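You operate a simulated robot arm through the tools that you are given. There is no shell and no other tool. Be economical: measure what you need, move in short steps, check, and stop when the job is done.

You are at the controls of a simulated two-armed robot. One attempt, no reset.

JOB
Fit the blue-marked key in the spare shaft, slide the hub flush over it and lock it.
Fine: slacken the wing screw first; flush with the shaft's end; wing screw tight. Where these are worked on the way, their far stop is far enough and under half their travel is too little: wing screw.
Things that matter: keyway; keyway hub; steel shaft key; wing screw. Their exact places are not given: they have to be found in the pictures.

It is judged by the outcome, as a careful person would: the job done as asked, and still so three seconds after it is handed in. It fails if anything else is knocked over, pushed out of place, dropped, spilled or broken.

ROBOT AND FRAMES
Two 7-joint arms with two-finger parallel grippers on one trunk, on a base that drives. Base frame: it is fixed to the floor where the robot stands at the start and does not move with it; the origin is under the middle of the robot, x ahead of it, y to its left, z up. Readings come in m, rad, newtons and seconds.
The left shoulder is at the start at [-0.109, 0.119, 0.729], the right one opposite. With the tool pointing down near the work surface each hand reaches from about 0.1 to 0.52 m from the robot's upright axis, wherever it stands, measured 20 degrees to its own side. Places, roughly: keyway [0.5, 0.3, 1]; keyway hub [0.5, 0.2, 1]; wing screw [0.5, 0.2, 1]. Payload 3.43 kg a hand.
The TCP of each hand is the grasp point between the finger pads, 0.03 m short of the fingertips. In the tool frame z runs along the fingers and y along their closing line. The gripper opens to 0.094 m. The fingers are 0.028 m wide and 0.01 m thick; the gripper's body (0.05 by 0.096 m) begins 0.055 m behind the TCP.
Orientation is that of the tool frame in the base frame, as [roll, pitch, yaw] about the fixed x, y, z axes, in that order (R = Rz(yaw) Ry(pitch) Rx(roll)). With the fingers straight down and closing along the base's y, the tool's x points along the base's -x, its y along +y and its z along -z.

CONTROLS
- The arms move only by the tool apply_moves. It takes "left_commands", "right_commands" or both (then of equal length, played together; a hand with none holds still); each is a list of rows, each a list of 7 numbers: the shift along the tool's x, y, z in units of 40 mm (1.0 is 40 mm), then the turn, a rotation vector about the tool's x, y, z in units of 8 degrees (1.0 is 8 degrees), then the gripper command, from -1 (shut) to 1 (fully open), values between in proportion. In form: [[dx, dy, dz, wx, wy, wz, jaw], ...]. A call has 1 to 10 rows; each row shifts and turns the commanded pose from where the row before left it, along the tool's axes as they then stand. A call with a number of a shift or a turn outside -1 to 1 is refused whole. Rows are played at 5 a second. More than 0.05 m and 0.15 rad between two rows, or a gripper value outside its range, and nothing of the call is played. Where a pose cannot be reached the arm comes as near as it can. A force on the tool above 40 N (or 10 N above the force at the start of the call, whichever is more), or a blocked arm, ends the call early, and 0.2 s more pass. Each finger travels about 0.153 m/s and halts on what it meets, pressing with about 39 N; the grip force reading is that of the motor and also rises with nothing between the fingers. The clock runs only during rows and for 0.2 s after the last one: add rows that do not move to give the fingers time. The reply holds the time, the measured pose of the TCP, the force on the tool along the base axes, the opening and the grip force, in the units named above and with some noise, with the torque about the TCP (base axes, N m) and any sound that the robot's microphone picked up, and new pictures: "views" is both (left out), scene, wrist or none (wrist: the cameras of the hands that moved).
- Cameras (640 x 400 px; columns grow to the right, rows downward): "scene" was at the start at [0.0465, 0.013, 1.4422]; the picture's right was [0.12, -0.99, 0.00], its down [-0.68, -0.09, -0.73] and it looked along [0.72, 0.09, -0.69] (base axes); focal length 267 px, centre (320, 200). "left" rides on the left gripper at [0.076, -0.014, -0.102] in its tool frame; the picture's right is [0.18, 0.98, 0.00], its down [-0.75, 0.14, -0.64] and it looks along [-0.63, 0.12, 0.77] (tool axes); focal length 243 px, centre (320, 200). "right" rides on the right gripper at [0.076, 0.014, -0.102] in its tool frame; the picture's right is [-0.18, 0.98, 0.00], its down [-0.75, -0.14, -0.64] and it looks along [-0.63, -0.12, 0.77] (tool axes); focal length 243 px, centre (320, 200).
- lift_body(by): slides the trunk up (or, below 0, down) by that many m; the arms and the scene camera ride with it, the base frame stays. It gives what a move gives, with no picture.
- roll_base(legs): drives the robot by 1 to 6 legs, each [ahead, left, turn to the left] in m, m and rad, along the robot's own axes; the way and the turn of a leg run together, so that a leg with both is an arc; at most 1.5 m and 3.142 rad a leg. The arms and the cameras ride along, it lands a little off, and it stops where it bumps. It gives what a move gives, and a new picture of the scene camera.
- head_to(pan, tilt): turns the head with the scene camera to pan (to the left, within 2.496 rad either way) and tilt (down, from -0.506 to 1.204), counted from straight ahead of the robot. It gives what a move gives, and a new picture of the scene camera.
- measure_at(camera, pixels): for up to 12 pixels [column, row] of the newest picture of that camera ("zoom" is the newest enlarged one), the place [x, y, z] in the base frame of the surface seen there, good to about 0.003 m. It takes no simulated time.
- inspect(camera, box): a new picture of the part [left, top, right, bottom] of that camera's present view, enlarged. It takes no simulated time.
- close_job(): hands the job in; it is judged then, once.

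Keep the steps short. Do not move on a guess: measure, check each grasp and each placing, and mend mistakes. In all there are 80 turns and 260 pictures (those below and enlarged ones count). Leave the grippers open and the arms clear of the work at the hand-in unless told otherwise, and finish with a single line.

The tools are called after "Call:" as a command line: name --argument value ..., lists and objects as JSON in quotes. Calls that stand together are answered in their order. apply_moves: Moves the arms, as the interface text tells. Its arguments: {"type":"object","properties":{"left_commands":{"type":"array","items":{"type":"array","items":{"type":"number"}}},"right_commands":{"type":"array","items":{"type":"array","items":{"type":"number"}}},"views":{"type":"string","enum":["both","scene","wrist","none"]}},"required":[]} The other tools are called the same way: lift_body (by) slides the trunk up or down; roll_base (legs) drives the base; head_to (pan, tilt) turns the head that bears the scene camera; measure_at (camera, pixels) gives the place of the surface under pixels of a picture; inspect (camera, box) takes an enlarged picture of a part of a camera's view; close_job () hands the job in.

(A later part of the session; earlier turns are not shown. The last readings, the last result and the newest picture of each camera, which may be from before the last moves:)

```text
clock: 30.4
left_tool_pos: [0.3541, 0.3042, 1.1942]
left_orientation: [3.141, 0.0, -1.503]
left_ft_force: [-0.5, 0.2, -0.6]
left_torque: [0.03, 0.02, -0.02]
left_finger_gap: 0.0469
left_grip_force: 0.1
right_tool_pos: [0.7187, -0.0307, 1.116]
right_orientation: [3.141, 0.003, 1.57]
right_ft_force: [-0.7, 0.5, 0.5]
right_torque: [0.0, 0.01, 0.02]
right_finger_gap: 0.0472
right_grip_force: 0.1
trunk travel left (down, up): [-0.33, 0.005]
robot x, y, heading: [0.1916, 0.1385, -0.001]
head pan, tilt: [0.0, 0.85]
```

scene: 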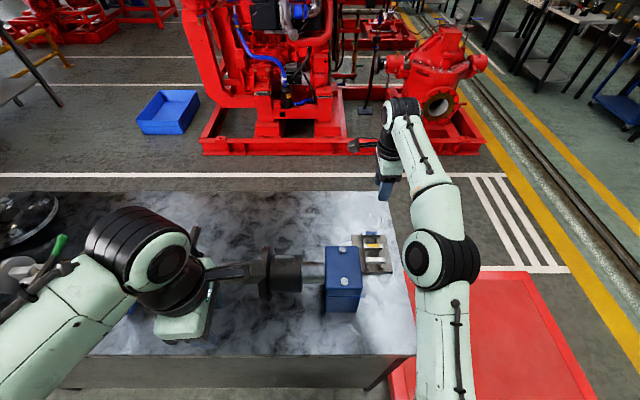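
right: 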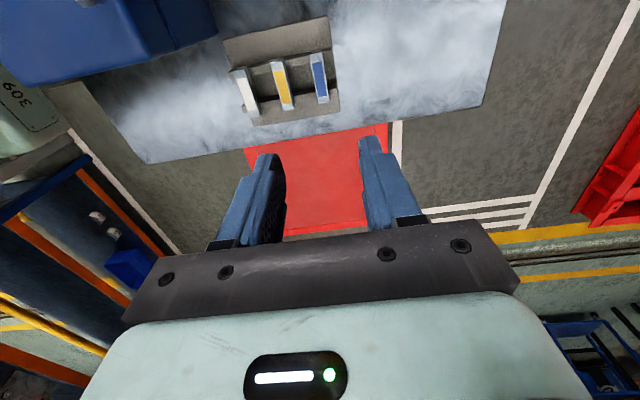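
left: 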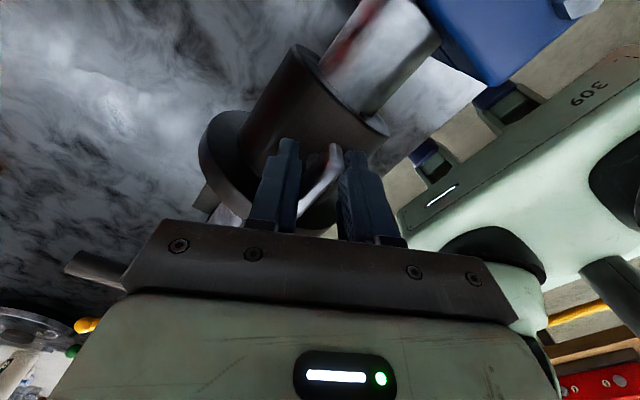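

Reached. Now I'll measure the blue key precisely from both cameras.

Call:
inspect --camera "scene" --box '[350, 222, 398, 252]'

Call:
measure_at --camera "right" --pixels '[[319, 75], [316, 58], [323, 97], [312, 75], [326, 75], [283, 85], [245, 90]]'

Call:
inspect --camera "right" --box '[210, 20, 370, 120]'

Call:
measure_at --camera "zoom" --pixels '[[435, 215], [418, 145], [450, 305], [405, 140], [435, 140], [440, 310], [470, 310], [420, 230], [452, 200], [330, 290], [425, 205], [445, 225]]'

```text
13.33 times, centred on (374, 237) of scene
```

zoom: 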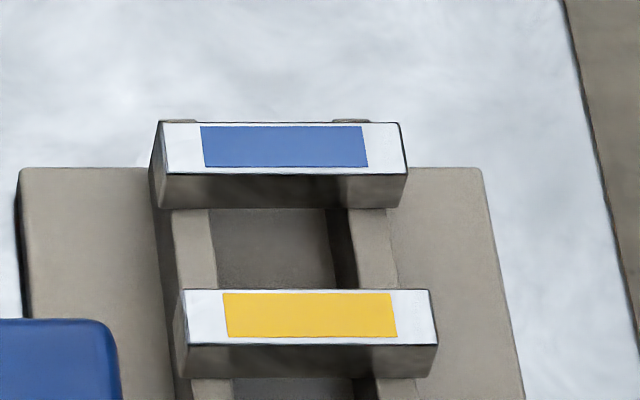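

```text
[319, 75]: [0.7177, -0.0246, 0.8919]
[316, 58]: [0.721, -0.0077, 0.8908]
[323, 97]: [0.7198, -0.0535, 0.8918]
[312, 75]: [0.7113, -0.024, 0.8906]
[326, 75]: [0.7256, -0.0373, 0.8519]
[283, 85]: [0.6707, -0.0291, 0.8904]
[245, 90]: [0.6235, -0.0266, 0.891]
```

```text
4.00 times, centred on (290, 70) of right
```

zoom: 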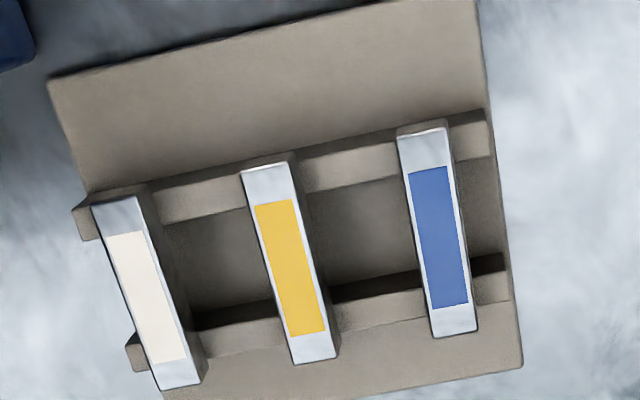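

```text
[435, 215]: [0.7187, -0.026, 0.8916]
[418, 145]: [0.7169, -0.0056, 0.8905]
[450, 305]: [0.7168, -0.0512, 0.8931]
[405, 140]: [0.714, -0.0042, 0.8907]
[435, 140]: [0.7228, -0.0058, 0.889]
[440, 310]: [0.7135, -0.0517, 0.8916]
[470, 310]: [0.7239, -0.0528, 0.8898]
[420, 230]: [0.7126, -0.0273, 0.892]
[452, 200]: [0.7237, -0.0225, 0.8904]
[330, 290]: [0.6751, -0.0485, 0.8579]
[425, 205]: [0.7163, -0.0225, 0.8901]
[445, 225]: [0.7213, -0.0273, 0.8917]
```

Blue key: x 0.718, y from -0.001 to -0.060, top z 0.891, about 13 mm wide. I'll grip only its top ~6 mm so the fingers won't foul the shaft, and come down in stages.

Call:
apply_moves --right_commands '[[0, 0, 1, 0, 0, 0, -0.2], [0, 0, 1, 0, 0, 0, -0.2], [0, 0, 1, 0, 0, 0, -0.2], [0, 0, 1, 0, 0, 0, -0.2], [0, 0, 0.3, 0, 0, 0, -0.2], [0, 0, 0, 0, 0, 0, -0.2]]' --views "both"

Call:
inspect --camera "scene" --box '[342, 202, 406, 242]'

```text
clock: 31.8
left_tool_pos: [0.3552, 0.3038, 1.1937]
left_orientation: [3.14, 0.001, -1.502]
left_ft_force: [-1.0, 1.2, 0.0]
left_torque: [0.01, 0.01, -0.04]
left_finger_gap: 0.0471
left_grip_force: 0.1
right_tool_pos: [0.7195, -0.0322, 0.944]
right_orientation: [-3.141, -0.001, 1.57]
right_ft_force: [0.1, 0.6, 0.7]
right_torque: [-0.02, -0.02, 0.01]
right_finger_gap: 0.0377
right_grip_force: 0.1
trunk travel left (down, up): [-0.33, 0.005]
robot x, y, heading: [0.1899, 0.1359, -0.005]
head pan, tilt: [0.0, 0.85]
```

scene: 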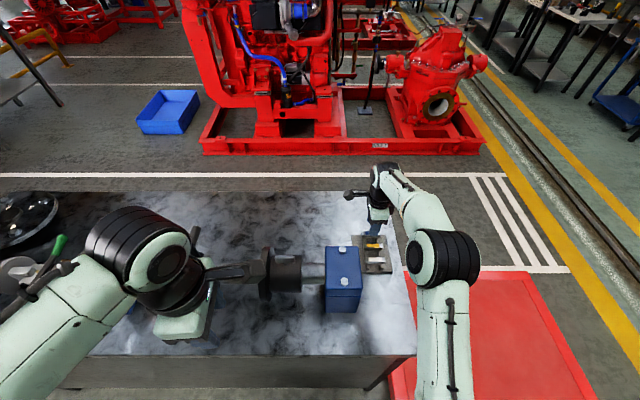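
right: 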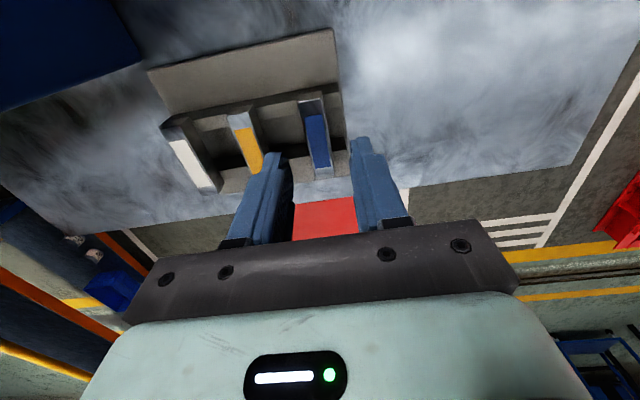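

```text
10.00 times, centred on (374, 222) of scene
```

zoom: 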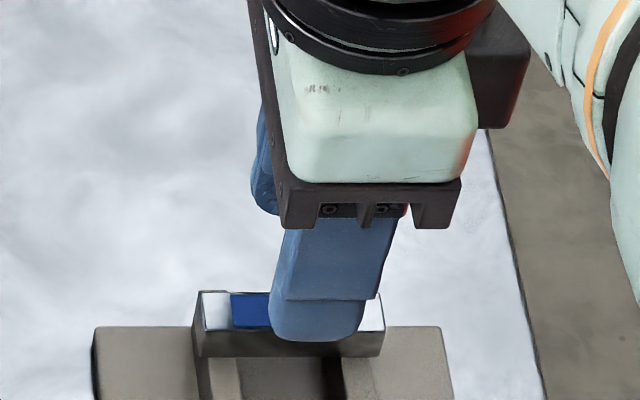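

The fingers straddle the key with clearance. I'll go down to z≈0.915 and close.

Call:
apply_moves --right_commands '[[0.04, -0.03, 0.4, 0, 0, 0, -0.2], [0, 0, 0.33, 0, 0, 0, -0.2], [0, 0, 0, 0, 0, 0, -0.2]]' --views "none"

Call:
inspect --camera "scene" --box '[350, 225, 398, 255]'

Call:
inspect --camera "right" --box '[220, 90, 420, 215]'

```text
clock: 32.6
left_tool_pos: [0.3544, 0.305, 1.195]
left_orientation: [-3.141, 0.0, -1.503]
left_ft_force: [-0.7, -0.1, -0.5]
left_torque: [-0.03, 0.01, -0.02]
left_finger_gap: 0.0469
left_grip_force: 0.0
right_tool_pos: [0.7169, -0.0292, 0.9154]
right_orientation: [3.141, -0.001, 1.568]
right_ft_force: [-0.4, 0.8, 0.0]
right_torque: [-0.02, -0.03, -0.03]
right_finger_gap: 0.0373
right_grip_force: 0.1
trunk travel left (down, up): [-0.33, 0.005]
robot x, y, heading: [0.1881, 0.1363, -0.005]
head pan, tilt: [0.0, 0.85]
```

```text
13.33 times, centred on (374, 240) of scene
```

zoom: 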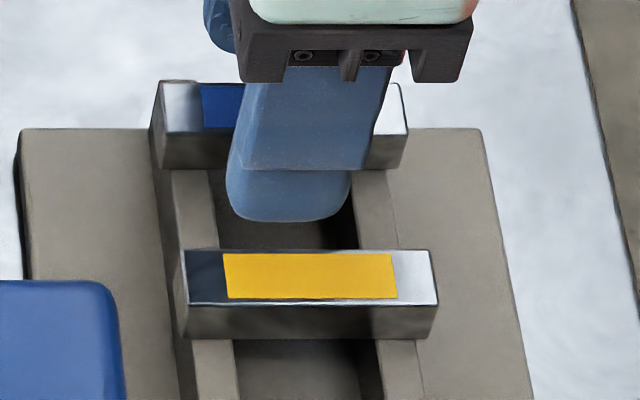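

```text
3.20 times, centred on (320, 152) of right
```

zoom: 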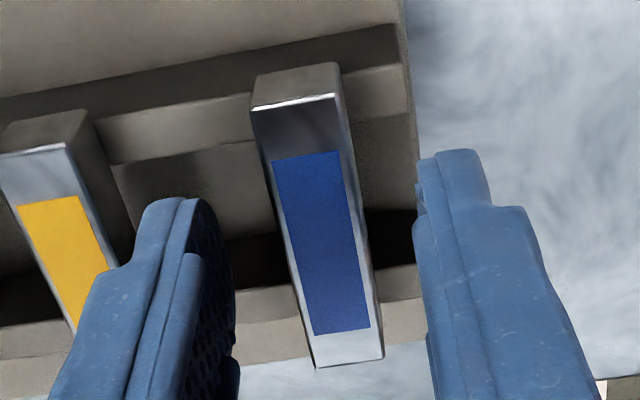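

Alignment and tip depth look right. I'll close on the key.

Call:
apply_moves --right_commands '[[0, 0.01, 0, 0, 0, 0, -0.5], [0, 0, 0, 0, 0, 0, -0.65], [0, 0, 0, 0, 0, 0, -1], [0, 0, 0, 0, 0, 0, -1]]' --views "none"

Call:
inspect --camera "right" --box '[220, 90, 420, 215]'

Call:
inspect --camera "scene" --box '[350, 225, 398, 255]'

```text
clock: 33.6
left_tool_pos: [0.355, 0.3029, 1.1938]
left_orientation: [-3.14, 0.001, -1.503]
left_ft_force: [0.5, 0.5, -0.5]
left_torque: [0.0, 0.01, -0.02]
left_finger_gap: 0.0471
left_grip_force: 0.0
right_tool_pos: [0.7197, -0.0283, 0.9152]
right_orientation: [3.14, 0.0, 1.57]
right_ft_force: [-0.5, 0.6, 0.5]
right_torque: [-0.04, 0.02, -0.02]
right_finger_gap: 0.0149
right_grip_force: 38.7
trunk travel left (down, up): [-0.33, 0.005]
robot x, y, heading: [0.191, 0.1368, -0.004]
head pan, tilt: [0.0, 0.85]
```

```text
3.20 times, centred on (320, 152) of right
```

zoom: 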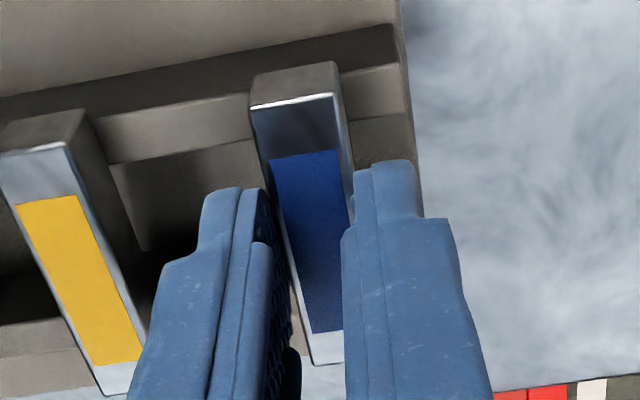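

```text
13.33 times, centred on (374, 240) of scene
```

zoom: 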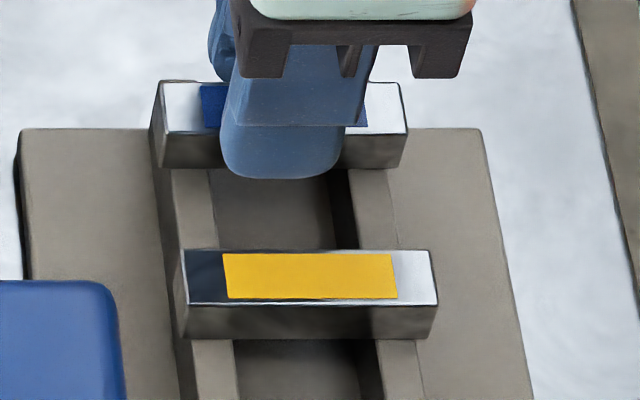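

Gap 14.9 mm at 39 N, so the key is gripped. I'll lift and check.

Call:
apply_moves --right_commands '[[0, 0, -0.4, 0, 0, 0, -1], [0, 0, -0.8, 0, 0, 0, -1], [0, 0, -1, 0, 0, 0, -1], [0, 0, -1, 0, 0, 0, -1], [0, 0, -1, 0, 0, 0, -1], [0, 0, -0.8, 0, 0, 0, -1], [0, 0, 0, 0, 0, 0, -1]]' --views "both"

Call:
inspect --camera "right" --box '[220, 90, 420, 215]'

```text
clock: 35.2
left_tool_pos: [0.3541, 0.3046, 1.1941]
left_orientation: [-3.14, 0.001, -1.503]
left_ft_force: [-0.3, -0.2, 0.0]
left_torque: [-0.03, 0.01, -0.02]
left_finger_gap: 0.0473
left_grip_force: 0.1
right_tool_pos: [0.7152, -0.0287, 1.1171]
right_orientation: [3.14, 0.001, 1.571]
right_ft_force: [0.0, -0.8, -1.9]
right_torque: [0.01, 0.0, 0.0]
right_finger_gap: 0.0151
right_grip_force: 39.1
trunk travel left (down, up): [-0.33, 0.005]
robot x, y, heading: [0.1897, 0.1368, -0.002]
head pan, tilt: [0.0, 0.85]
```

scene: 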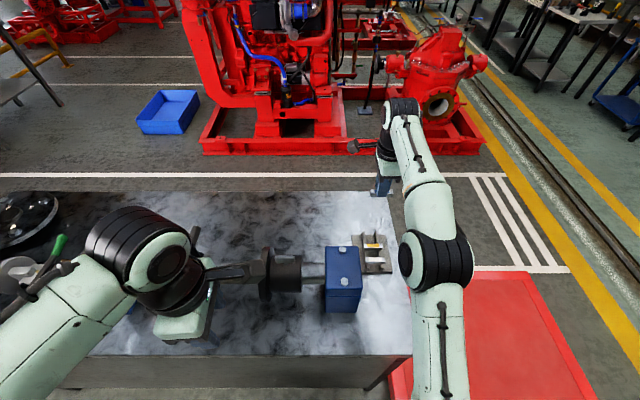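
right: 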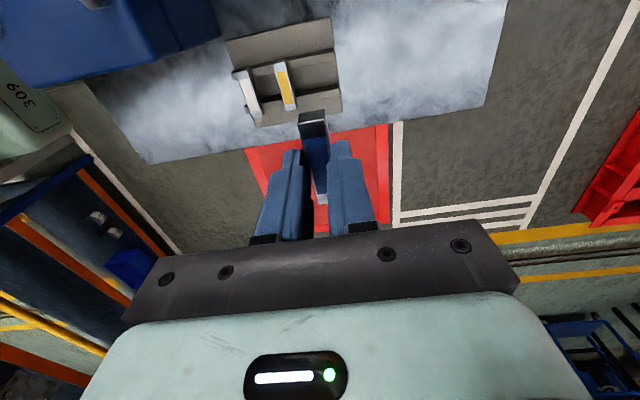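

```text
3.20 times, centred on (320, 152) of right
```

zoom: 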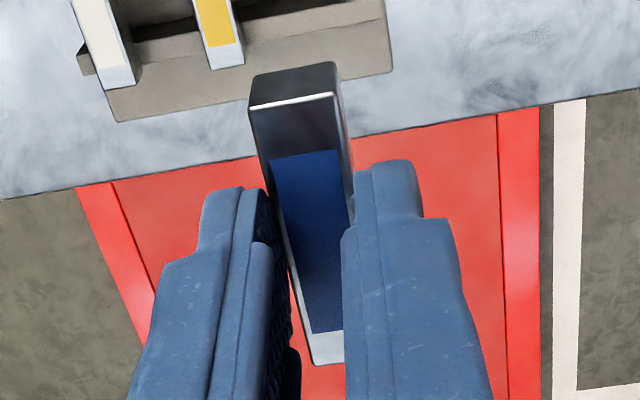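

The key is held level. I'll retract the left hand further so it won't obstruct, bring the right hand back in x, then drive left 0.12 m.

Call:
apply_moves --left_commands '[[-0.7, 0.65, 0, 0, 0, 0, 0], [-0.7, 0.65, 0, 0, 0, 0, 0], [-0.7, 0.65, 0, 0, 0, 0, 0], [-0.7, 0.6, 0, 0, 0, 0, 0], [0, 0, 0, 0, 0, 0, 0]]' --right_commands '[[0, -0.8, -0.3, 0, 0, 0, -1], [0, -0.8, 0, 0, 0, 0, -1], [0, -0.8, 0, 0, 0, 0, -1], [0, -0.8, 0, 0, 0, 0, -1], [0, -0.7, 0, 0, 0, 0, -1]]' --views "none"

Call:
roll_base --legs '[[0, 0.12, 0]]'

```text
clock: 36.4
left_tool_pos: [0.2444, 0.4072, 1.194]
left_orientation: [-3.141, 0.001, -1.502]
left_ft_force: [-0.2, -0.9, -0.7]
left_torque: [-0.03, -0.01, 0.0]
left_finger_gap: 0.0472
left_grip_force: 0.1
right_tool_pos: [0.5601, -0.0299, 1.1283]
right_orientation: [3.14, 0.002, 1.572]
right_ft_force: [0.2, 0.2, -1.5]
right_torque: [0.02, -0.02, 0.01]
right_finger_gap: 0.0153
right_grip_force: 38.7
trunk travel left (down, up): [-0.33, 0.005]
robot x, y, heading: [0.1898, 0.1375, -0.004]
head pan, tilt: [0.0, 0.85]
```

```text
clock: 38.1
left_tool_pos: [0.2453, 0.5277, 1.1937]
left_orientation: [3.142, -0.001, -1.505]
left_ft_force: [-0.4, 1.1, -0.9]
left_torque: [-0.01, 0.01, 0.02]
left_finger_gap: 0.0467
left_grip_force: 0.0
right_tool_pos: [0.5611, 0.0903, 1.1287]
right_orientation: [3.141, 0.0, 1.567]
right_ft_force: [-1.5, 0.4, -1.3]
right_torque: [-0.03, 0.01, 0.02]
right_finger_gap: 0.0153
right_grip_force: 39.1
trunk travel left (down, up): [-0.33, 0.005]
robot x, y, heading: [0.1907, 0.2599, -0.003]
head pan, tilt: [0.0, 0.85]
```

scene: 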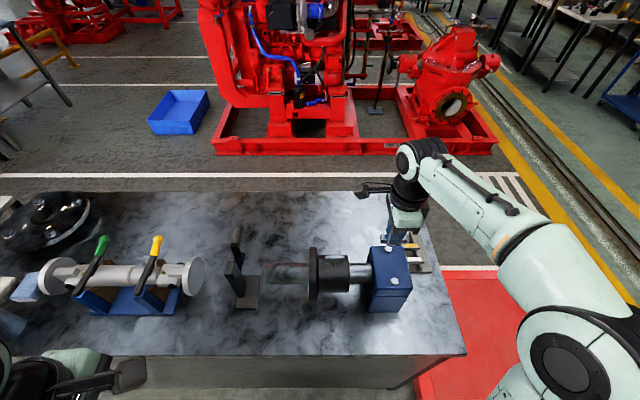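

The shaft is in clear view now. I'll zoom in and measure the keyway slot with many points.

Call:
inspect --camera "scene" --box '[256, 244, 328, 289]'

Call:
measure_at --camera "zoom" --pixels '[[80, 160], [80, 180], [80, 200], [80, 220], [80, 240], [80, 260], [80, 280], [200, 180], [200, 195], [200, 210], [200, 225], [200, 240]]'

```text
8.89 times, centred on (292, 266) of scene
```

zoom: 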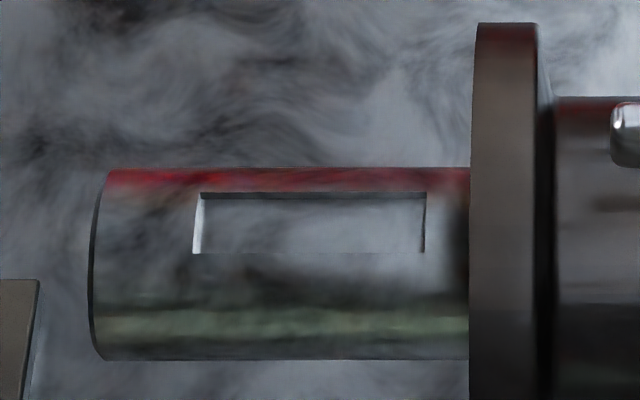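

```text
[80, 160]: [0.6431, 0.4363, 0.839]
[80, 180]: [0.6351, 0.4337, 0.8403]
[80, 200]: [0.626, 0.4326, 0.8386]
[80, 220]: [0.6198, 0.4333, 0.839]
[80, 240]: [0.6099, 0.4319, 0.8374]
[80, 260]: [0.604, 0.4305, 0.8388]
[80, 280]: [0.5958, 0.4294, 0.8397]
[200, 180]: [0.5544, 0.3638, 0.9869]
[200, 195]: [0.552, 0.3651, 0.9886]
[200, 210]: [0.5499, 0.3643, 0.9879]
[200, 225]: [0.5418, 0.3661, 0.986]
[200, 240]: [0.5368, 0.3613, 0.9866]
```

Call:
measure_at --camera "zoom" --pixels '[[150, 172], [150, 190], [150, 210], [150, 230], [150, 250], [150, 270], [150, 290], [150, 320], [188, 225], [432, 225], [310, 185], [310, 258]]'

Call:
measure_at --camera "zoom" --pixels '[[310, 200], [310, 215], [310, 230], [310, 245], [240, 220], [380, 220], [104, 240], [480, 60], [480, 45], [530, 100], [510, 60], [500, 150]]'

```text
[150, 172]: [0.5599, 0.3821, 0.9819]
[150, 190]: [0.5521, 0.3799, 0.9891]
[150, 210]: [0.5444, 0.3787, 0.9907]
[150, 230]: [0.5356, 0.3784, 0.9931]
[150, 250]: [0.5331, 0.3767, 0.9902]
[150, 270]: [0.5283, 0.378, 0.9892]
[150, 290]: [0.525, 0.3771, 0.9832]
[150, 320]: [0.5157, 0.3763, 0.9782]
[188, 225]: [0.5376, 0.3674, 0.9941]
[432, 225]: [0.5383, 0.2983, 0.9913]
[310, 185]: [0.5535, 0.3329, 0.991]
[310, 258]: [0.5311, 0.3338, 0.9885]
```

```text
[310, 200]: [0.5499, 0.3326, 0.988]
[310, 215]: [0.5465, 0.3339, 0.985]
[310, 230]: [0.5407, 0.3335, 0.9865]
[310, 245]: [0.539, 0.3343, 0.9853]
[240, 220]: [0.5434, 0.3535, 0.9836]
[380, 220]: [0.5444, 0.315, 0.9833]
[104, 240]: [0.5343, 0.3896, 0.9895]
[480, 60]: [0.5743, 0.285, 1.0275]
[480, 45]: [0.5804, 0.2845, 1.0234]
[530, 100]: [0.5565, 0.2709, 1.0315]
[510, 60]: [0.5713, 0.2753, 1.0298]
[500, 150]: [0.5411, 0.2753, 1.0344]
```

Slot: centre ≈ [0.540, 0.333], floor z ≈ 0.985, and it is roughly 2–3 mm larger than the key on each side. I'll carry the key above it, staying high over the hub.

Call:
apply_moves --right_commands '[[0.867, -0.075, 0, 0, 0, 0, -1], [0.867, -0.075, 0, 0, 0, 0, -1], [0.867, -0.075, 0, 0, 0, 0, -1], [0.867, -0.075, 0, 0, 0, 0, -1], [0.867, -0.075, 0, 0, 0, 0, -1], [0.867, -0.075, 0, 0, 0, 0, -1], [0.867, -0.075, 0, 0, 0, 0, -1], [0, 0, 0.9, 0, 0, 0, -1], [0, 0, 0.7, 0, 0, 0, -1], [0, 0, 0, 0, 0, 0, -1]]' --views "both"

Call:
inspect --camera "scene" --box '[256, 234, 328, 279]'

```text
clock: 40.4
left_tool_pos: [0.2466, 0.5285, 1.1923]
left_orientation: [3.141, 0.001, -1.504]
left_ft_force: [0.2, 0.1, 0.1]
left_torque: [-0.01, -0.01, 0.0]
left_finger_gap: 0.0471
left_grip_force: 0.1
right_tool_pos: [0.5423, 0.3334, 1.0642]
right_orientation: [3.141, 0.0, 1.568]
right_ft_force: [0.6, -0.4, -1.6]
right_torque: [0.01, 0.03, 0.0]
right_finger_gap: 0.0154
right_grip_force: 39.2
trunk travel left (down, up): [-0.33, 0.005]
robot x, y, heading: [0.1903, 0.2557, -0.003]
head pan, tilt: [0.0, 0.85]
```

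scene: 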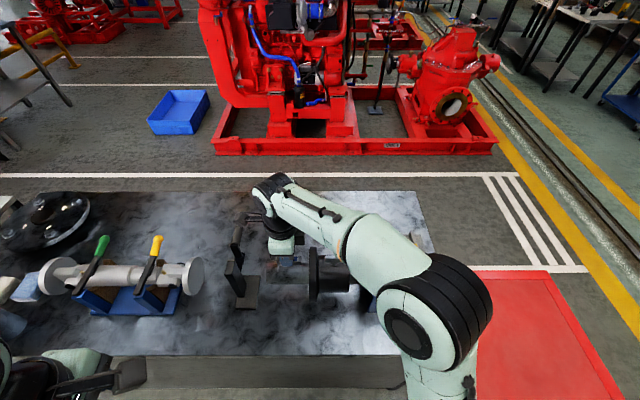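
right: 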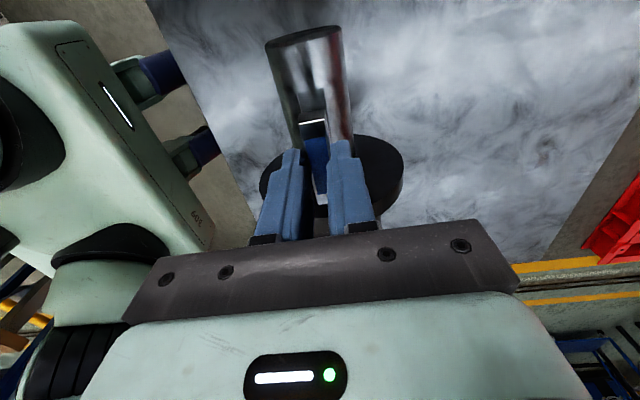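

```text
8.89 times, centred on (292, 256) of scene
```

zoom: 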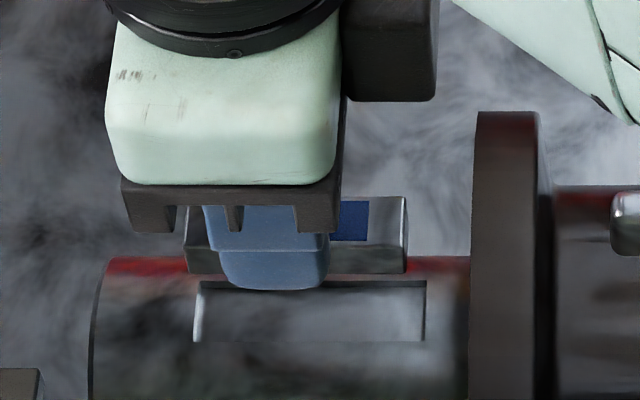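

y alignment agrees. I'll check x by measuring the key's top and front face against the slot edges.

Call:
measure_at --camera "zoom" --pixels '[[380, 205], [380, 220], [380, 235], [385, 250], [385, 262], [200, 240], [375, 210], [375, 228], [270, 300], [270, 320], [270, 335], [270, 348]]'

Call:
inspect --camera "right" --box '[240, 10, 400, 110]'

```text
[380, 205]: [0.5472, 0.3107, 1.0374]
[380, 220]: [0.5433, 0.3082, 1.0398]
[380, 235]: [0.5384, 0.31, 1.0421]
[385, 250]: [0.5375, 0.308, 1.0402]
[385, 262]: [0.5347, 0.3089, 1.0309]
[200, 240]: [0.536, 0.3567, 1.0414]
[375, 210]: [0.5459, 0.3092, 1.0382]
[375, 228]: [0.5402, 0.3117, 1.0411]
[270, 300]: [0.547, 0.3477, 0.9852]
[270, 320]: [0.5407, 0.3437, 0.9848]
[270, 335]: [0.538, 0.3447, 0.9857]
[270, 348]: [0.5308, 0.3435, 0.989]
```

```text
4.00 times, centred on (320, 60) of right
```

zoom: 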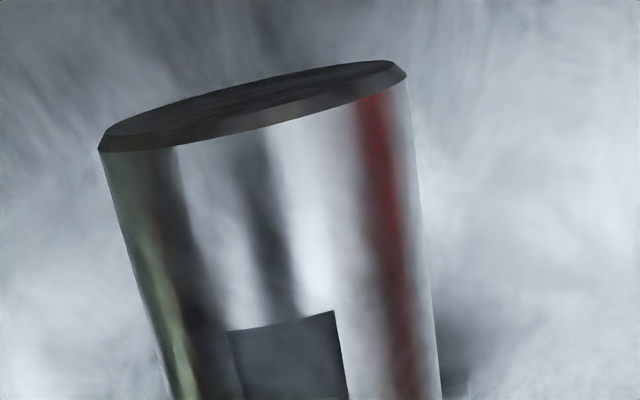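

Key centre x≈0.542 against slot ≈0.5405, so I'll shift -1.5 mm and lower to just above the slot.

Call:
apply_moves --right_commands '[[0, -0.04, 0.4, 0, 0, 0, -1], [0, 0, 0.4, 0, 0, 0, -1], [0, 0, 0, 0, 0, 0, -1]]' --views "wrist"

Call:
inspect --camera "scene" --box '[256, 240, 328, 285]'

Call:
inspect --camera "right" --box '[240, 50, 400, 150]'

```text
clock: 41.1
left_tool_pos: [0.246, 0.5268, 1.194]
left_orientation: [3.141, 0.0, -1.504]
left_ft_force: [-0.2, 0.2, -1.0]
left_torque: [0.01, 0.0, 0.01]
left_finger_gap: 0.0469
left_grip_force: 0.0
right_tool_pos: [0.5405, 0.333, 1.032]
right_orientation: [3.141, 0.001, 1.566]
right_ft_force: [-0.1, 0.3, -1.3]
right_torque: [0.03, 0.01, 0.0]
right_finger_gap: 0.0148
right_grip_force: 39.2
trunk travel left (down, up): [-0.33, 0.005]
robot x, y, heading: [0.1914, 0.2554, -0.002]
head pan, tilt: [0.0, 0.85]
```

right: 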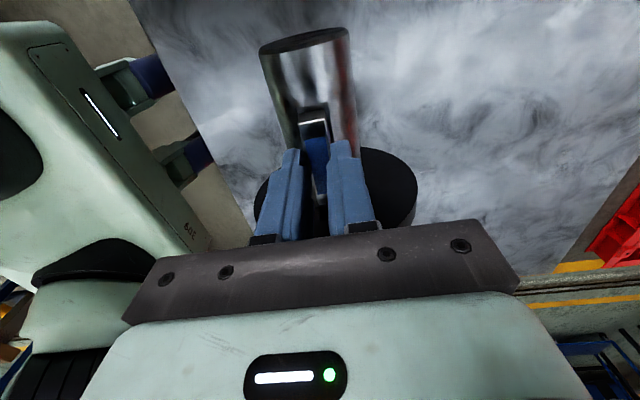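

```text
8.89 times, centred on (292, 262) of scene
```

zoom: 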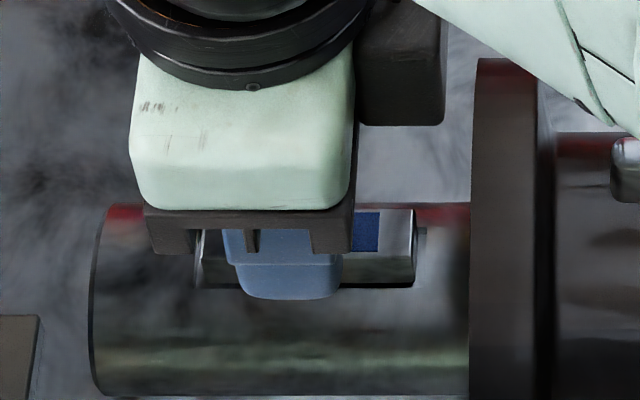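

```text
4.00 times, centred on (320, 100) of right
```

zoom: 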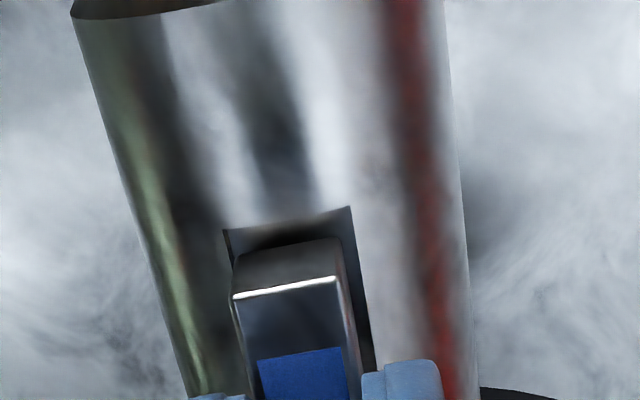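

The key is centred over the slot, so I'll lower it until light contact.

Call:
apply_moves --right_commands '[[0, 0, 0.12, 0, 0, 0, -1], [0, 0, 0.08, 0, 0, 0, -1], [0, 0, 0.05, 0, 0, 0, -1], [0, 0, 0, 0, 0, 0, -1]]' --views "none"

Call:
inspect --camera "scene" --box '[256, 240, 328, 285]'

Call:
inspect --camera "right" --box '[240, 50, 400, 150]'

```text
clock: 42.1
left_tool_pos: [0.2448, 0.5265, 1.1941]
left_orientation: [-3.141, 0.0, -1.503]
left_ft_force: [0.1, -0.1, -0.4]
left_torque: [0.03, -0.02, 0.03]
left_finger_gap: 0.0471
left_grip_force: 0.2
right_tool_pos: [0.5399, 0.3333, 1.0261]
right_orientation: [3.136, -0.003, 1.568]
right_ft_force: [-1.0, -2.3, 28.9]
right_torque: [0.01, 0.03, -0.03]
right_finger_gap: 0.0158
right_grip_force: 38.9
trunk travel left (down, up): [-0.33, 0.005]
robot x, y, heading: [0.1892, 0.2581, -0.006]
head pan, tilt: [0.0, 0.85]
```

```text
8.89 times, centred on (292, 262) of scene
```

zoom: 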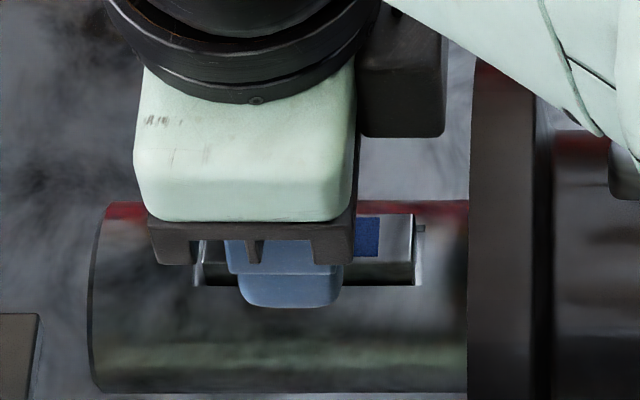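

```text
4.00 times, centred on (320, 100) of right
```

zoom: 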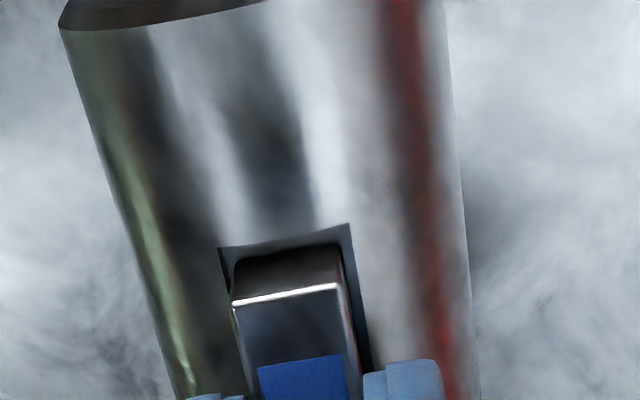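

Contact at 29 N with the key inside the slot outline. I'll ease the load, release and inspect.

Call:
apply_moves --right_commands '[[0, 0, -0.05, 0, 0, 0, -1], [0, 0, 0, 0, 0, 0, -0.5], [0, 0, 0, 0, 0, 0, -0.4], [0, 0, -0.5, 0, 0, 0, -0.4], [0, 0, -1, 0, 0, 0, -0.4], [0, 0, -1, 0, 0, 0, -0.4], [0, 0, 0, 0, 0, 0, -0.4]]' --views "wrist"

Call:
inspect --camera "scene" --box '[256, 240, 328, 285]'

Call:
measure_at --camera "zoom" --pixels '[[250, 230], [300, 225], [300, 240], [300, 255], [350, 235], [390, 235], [220, 235], [300, 270], [300, 278], [150, 240]]'

```text
clock: 43.8
left_tool_pos: [0.2461, 0.5283, 1.1938]
left_orientation: [3.141, 0.002, -1.503]
left_ft_force: [-0.5, -0.6, 1.1]
left_torque: [-0.02, -0.01, 0.01]
left_finger_gap: 0.0467
left_grip_force: 0.1
right_tool_pos: [0.5399, 0.3337, 1.1257]
right_orientation: [3.141, 0.001, 1.568]
right_ft_force: [0.7, -0.3, -0.4]
right_torque: [0.01, -0.02, 0.01]
right_finger_gap: 0.0282
right_grip_force: 0.0
trunk travel left (down, up): [-0.33, 0.005]
robot x, y, heading: [0.1893, 0.2537, -0.004]
head pan, tilt: [0.0, 0.85]
```

right: 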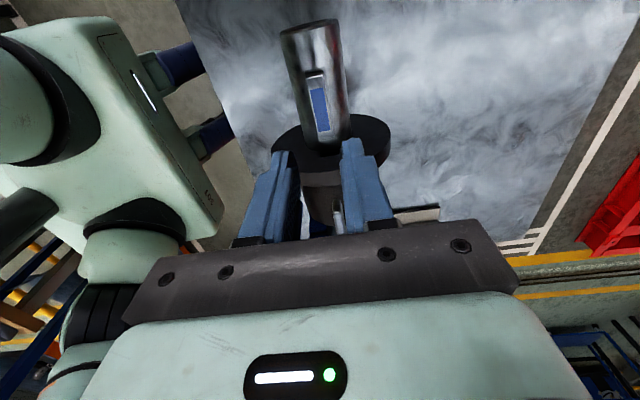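

```text
8.89 times, centred on (292, 262) of scene
```

zoom: 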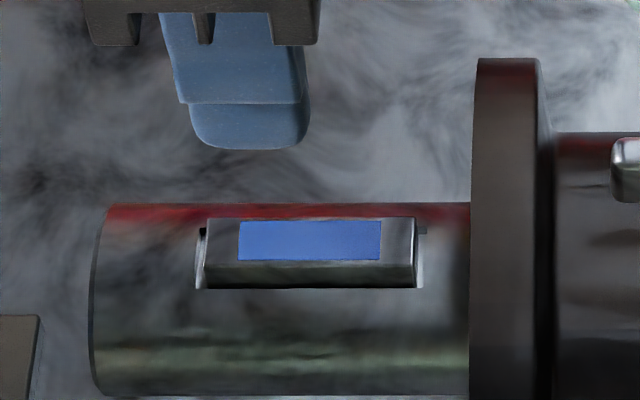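

```text
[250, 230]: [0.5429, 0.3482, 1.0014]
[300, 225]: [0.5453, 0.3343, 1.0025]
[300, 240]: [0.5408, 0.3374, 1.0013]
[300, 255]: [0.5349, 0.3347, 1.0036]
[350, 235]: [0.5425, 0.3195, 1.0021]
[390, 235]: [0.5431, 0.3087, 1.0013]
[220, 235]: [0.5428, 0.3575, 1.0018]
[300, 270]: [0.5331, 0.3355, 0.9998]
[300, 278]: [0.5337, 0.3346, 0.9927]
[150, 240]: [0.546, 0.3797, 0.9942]
```

The key lies level, top z ≈1.002. I'll press on it with closed fingers to make sure it's bottomed.

Call:
apply_moves --right_commands '[[0, 0, 0.5, 0, 0, 0, -1], [0, 0, 1, 0, 0, 0, -1], [0, 0, 0.7, 0, 0, 0, -1], [0, 0, 0.1, 0, 0, 0, -1], [0, 0, 0.08, 0, 0, 0, -1], [0, 0, 0.07, 0, 0, 0, -1], [0, 0, 0, 0, 0, 0, -1]]' --views "none"

Call:
inspect --camera "scene" --box '[256, 240, 328, 285]'

```text
clock: 45.2
left_tool_pos: [0.2449, 0.527, 1.1947]
left_orientation: [-3.141, 0.0, -1.504]
left_ft_force: [-0.3, 0.0, -0.1]
left_torque: [0.0, -0.03, 0.01]
left_finger_gap: 0.0469
left_grip_force: 0.0
right_tool_pos: [0.5402, 0.3317, 1.0328]
right_orientation: [3.134, -0.01, 1.568]
right_ft_force: [-3.9, -4.3, 15.8]
right_torque: [-0.37, 0.1, -0.05]
right_finger_gap: 0.0
right_grip_force: 32.4
trunk travel left (down, up): [-0.33, 0.005]
robot x, y, heading: [0.1869, 0.2578, -0.004]
head pan, tilt: [0.0, 0.85]
stopped in row 7 (right hand): the force on the tool passed its limit at 42 N (the readings are from after the stop); the commanded pose is now the measured one
```

```text
8.89 times, centred on (292, 262) of scene
```

zoom: 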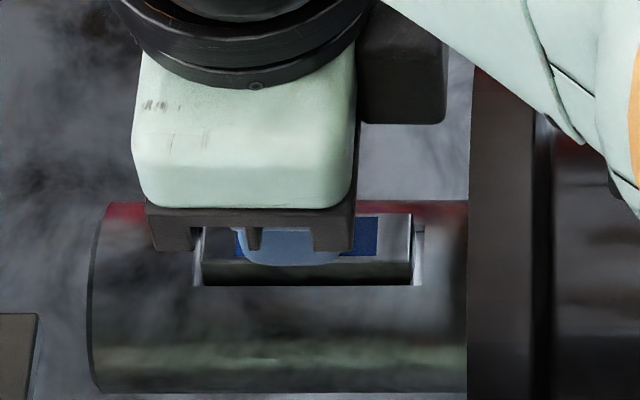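

Firm at 42 N, so the key is bottomed (top 1.0025). I'll lift off and use the right wrist camera to view the hub's bore face for its keyway.

Call:
apply_moves --right_commands '[[0, 0, -0.5, 0, 0, 0, -1], [0.5, 0, -0.8, 0, 0, 0, -1], [1, 0, 0, 0, 0, 0, -1], [0.8, 0, 0, 0, 0, 0, -1], [0, 0, 0, 0, 0, 0, -1]]' --views "wrist"

Call:
inspect --camera "right" --box '[240, 50, 400, 150]'

Call:
inspect --camera "scene" --box '[256, 240, 384, 320]'

```text
clock: 46.4
left_tool_pos: [0.246, 0.5278, 1.1949]
left_orientation: [3.14, 0.0, -1.503]
left_ft_force: [0.2, 0.4, 0.6]
left_torque: [0.02, -0.03, -0.02]
left_finger_gap: 0.0471
left_grip_force: 0.0
right_tool_pos: [0.5382, 0.4236, 1.0836]
right_orientation: [3.135, -0.006, 1.567]
right_ft_force: [0.2, 0.8, 0.2]
right_torque: [0.0, 0.02, 0.02]
right_finger_gap: 0.0001
right_grip_force: 32.8
trunk travel left (down, up): [-0.33, 0.005]
robot x, y, heading: [0.1877, 0.2575, -0.006]
head pan, tilt: [0.0, 0.85]
```

right: 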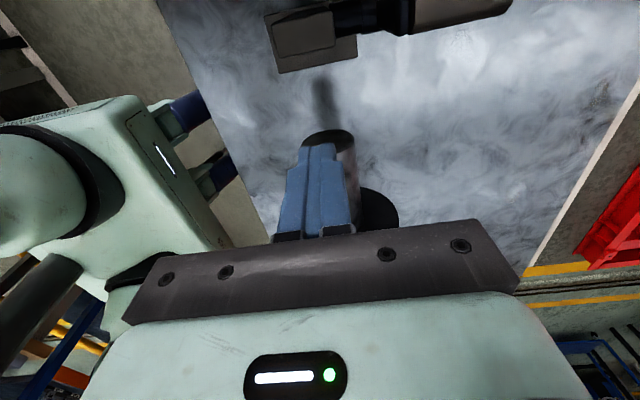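

```text
4.00 times, centred on (320, 100) of right
```

zoom: 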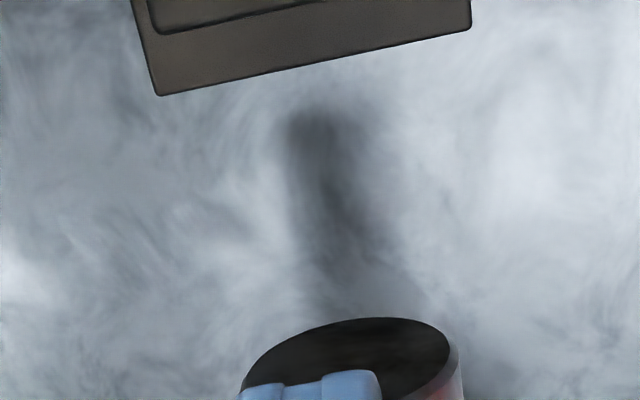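

```text
5.00 times, centred on (320, 280) of scene
```

zoom: 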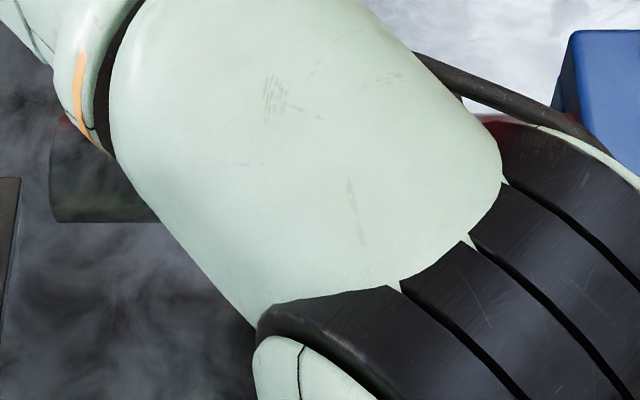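

The hand hides the bore. I'll get ready to slide the hub: back to the flange's front side at x≈0.48, y≈0.276, high, and turn the fingers to close along y.

Call:
apply_moves --right_commands '[[0, -0.5, -0.8, 0, 0, 0, -0.2], [-0.9, -0.3, 0, 0, 0, 0, -0.2], [-0.9, -0.3, 0, 0, 0, 0, -0.2], [-0.9, -0.3, 0, 0, 0, 0, -0.2], [-0.95, 0, 0, 0, 0, 0, -0.2], [0, 0, 0, 0, 0, -1, -0.2], [0, 0, 0, 0, 0, -1, -0.2], [0, 0, 0, 0, 0, -1, -0.2], [0, 0, 0, 0, 0, -1, -0.2], [0, 0, 0, 0, 0, -1, -0.2]]' --views "none"

Call:
apply_moves --right_commands '[[0, 0, 0, 0, 0, -1, -0.2], [0, 0, 0, 0, 0, -1, -0.2], [0, 0, 0, 0, 0, -1, -0.2], [0, 0, 0, 0, 0, -1, -0.2], [0, 0, 0, 0, 0, -1, -0.2], [0, 0, 0, 0, 0, -1, -0.2], [0, 0, 0, 0, 0, -0.25, -0.2], [0, 0, 0, 0, 0, 0, -0.2]]' --views "both"

```text
clock: 48.6
left_tool_pos: [0.2456, 0.5275, 1.1936]
left_orientation: [-3.141, 0.001, -1.504]
left_ft_force: [0.7, -0.3, -0.3]
left_torque: [0.03, 0.0, -0.01]
left_finger_gap: 0.0469
left_grip_force: 0.0
right_tool_pos: [0.4846, 0.2789, 1.112]
right_orientation: [3.132, 0.001, 2.266]
right_ft_force: [-0.1, 0.9, 0.0]
right_torque: [-0.02, -0.01, 0.02]
right_finger_gap: 0.0375
right_grip_force: 0.0
trunk travel left (down, up): [-0.33, 0.005]
robot x, y, heading: [0.1874, 0.2555, -0.006]
head pan, tilt: [0.0, 0.85]
```

```text
clock: 50.4
left_tool_pos: [0.2452, 0.5277, 1.1937]
left_orientation: [-3.141, -0.002, -1.503]
left_ft_force: [-0.1, -0.5, -0.1]
left_torque: [0.0, -0.01, 0.02]
left_finger_gap: 0.0467
left_grip_force: 0.0
right_tool_pos: [0.4846, 0.2774, 1.1143]
right_orientation: [3.134, 0.008, 3.139]
right_ft_force: [-0.6, -0.5, -0.2]
right_torque: [-0.01, -0.01, 0.01]
right_finger_gap: 0.0375
right_grip_force: 0.1
trunk travel left (down, up): [-0.33, 0.005]
robot x, y, heading: [0.1852, 0.2552, -0.005]
head pan, tilt: [0.0, 0.85]
```

scene: 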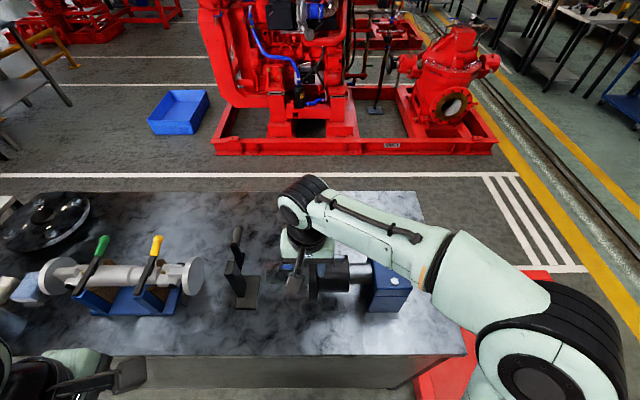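
right: 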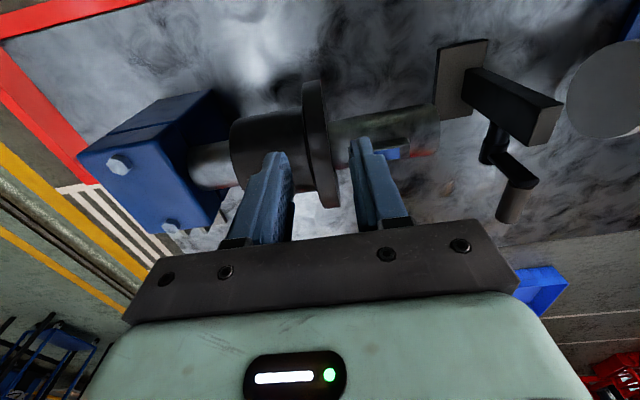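

The flange sits between the fingers. I'll measure its faces.

Call:
inspect --camera "right" --box '[230, 70, 390, 170]'

Call:
measure_at --camera "right" --pixels '[[305, 130], [312, 130], [320, 130], [328, 130], [312, 100], [325, 160], [280, 130], [240, 150], [210, 165], [330, 190]]'

```text
4.00 times, centred on (310, 120) of right
```

zoom: 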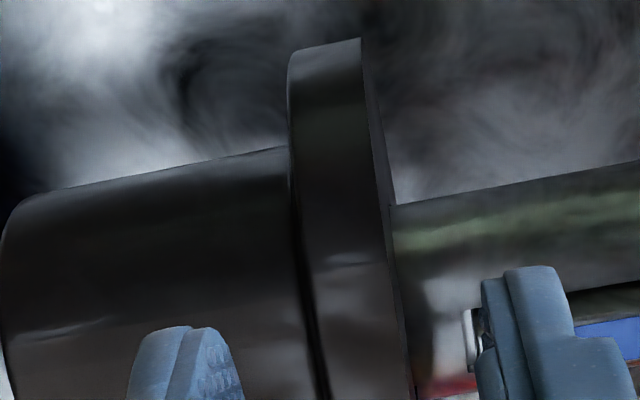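

```text
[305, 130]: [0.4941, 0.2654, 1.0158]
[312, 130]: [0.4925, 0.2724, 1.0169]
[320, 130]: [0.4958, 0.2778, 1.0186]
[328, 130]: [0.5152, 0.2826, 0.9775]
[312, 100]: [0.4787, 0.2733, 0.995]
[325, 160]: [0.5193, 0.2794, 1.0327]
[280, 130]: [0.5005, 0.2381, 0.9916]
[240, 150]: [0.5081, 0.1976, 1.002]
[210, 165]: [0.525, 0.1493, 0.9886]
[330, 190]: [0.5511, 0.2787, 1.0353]
```

Flange spans y 0.265–0.286. I'll lower the hand so its fingertips straddle the rim (TCP z≈1.020) and close.

Call:
apply_moves --right_commands '[[0.04, -0.05, 0.8, 0, 0, 0, -0.2], [0, 0, 0.8, 0, 0, 0, -0.2], [0, 0, 0.7, 0, 0, 0, -0.2], [0, 0, 0, 0, 0, 0, -0.2], [0, 0, 0, 0, 0, 0, -0.45], [0, 0, 0, 0, 0, 0, -1], [0, 0, 0, 0, 0, 0, -1]]' --views "wrist"

Call:
inspect --camera "right" --box '[220, 70, 420, 195]'

```text
clock: 52.0
left_tool_pos: [0.2452, 0.5267, 1.1936]
left_orientation: [-3.141, 0.002, -1.505]
left_ft_force: [-0.4, -0.3, 0.0]
left_torque: [0.01, 0.0, -0.01]
left_finger_gap: 0.0471
left_grip_force: 0.1
right_tool_pos: [0.4848, 0.2755, 1.0221]
right_orientation: [3.136, 0.007, 3.139]
right_ft_force: [-0.2, -6.3, -1.4]
right_torque: [-0.99, -0.01, 0.7]
right_finger_gap: 0.0174
right_grip_force: 44.8
trunk travel left (down, up): [-0.33, 0.005]
robot x, y, heading: [0.1881, 0.2568, -0.003]
head pan, tilt: [0.0, 0.85]
```

right: 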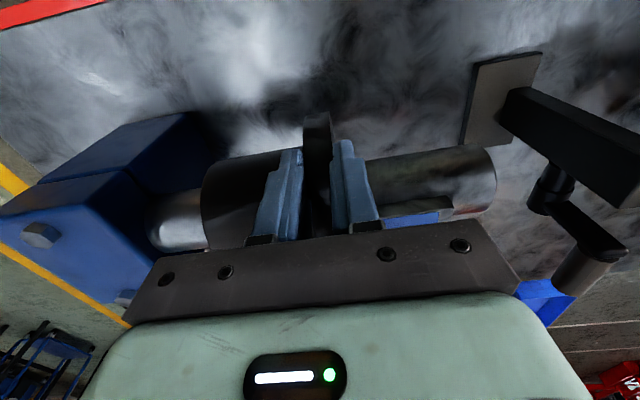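

```text
3.20 times, centred on (320, 132) of right
```

zoom: 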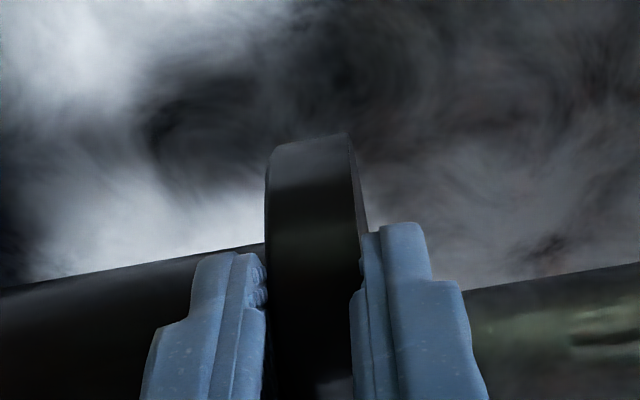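

Flange gripped (17.4 mm). I'll slide it toward +y in small steps, watching forces.

Call:
apply_moves --right_commands '[[0, 0.2, 0, 0, 0, 0, -1], [0, 0.2, 0, 0, 0, 0, -1], [0, 0.2, 0, 0, 0, 0, -1], [0, 0, 0, 0, 0, 0, -1]]' --views "wrist"

Call:
inspect --camera "right" --box '[300, 100, 500, 225]'

```text
clock: 53.0
left_tool_pos: [0.2468, 0.5262, 1.1929]
left_orientation: [3.141, -0.001, -1.505]
left_ft_force: [0.6, -0.4, 0.5]
left_torque: [-0.05, -0.01, 0.01]
left_finger_gap: 0.0468
left_grip_force: 0.2
right_tool_pos: [0.4843, 0.3024, 1.0219]
right_orientation: [3.134, 0.006, 3.139]
right_ft_force: [-2.5, -4.4, -6.0]
right_torque: [-0.89, -0.13, 0.82]
right_finger_gap: 0.0179
right_grip_force: 44.9
trunk travel left (down, up): [-0.33, 0.005]
robot x, y, heading: [0.1854, 0.2591, -0.006]
head pan, tilt: [0.0, 0.85]
```

right: 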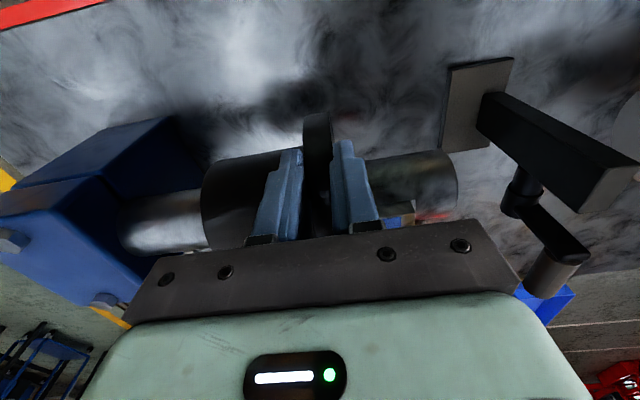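

```text
3.20 times, centred on (400, 162) of right
```

zoom: 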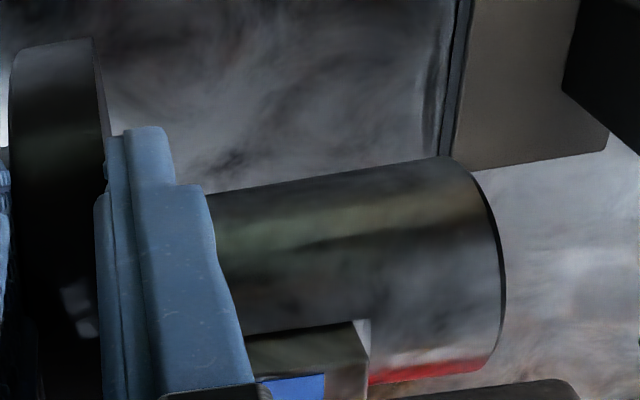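

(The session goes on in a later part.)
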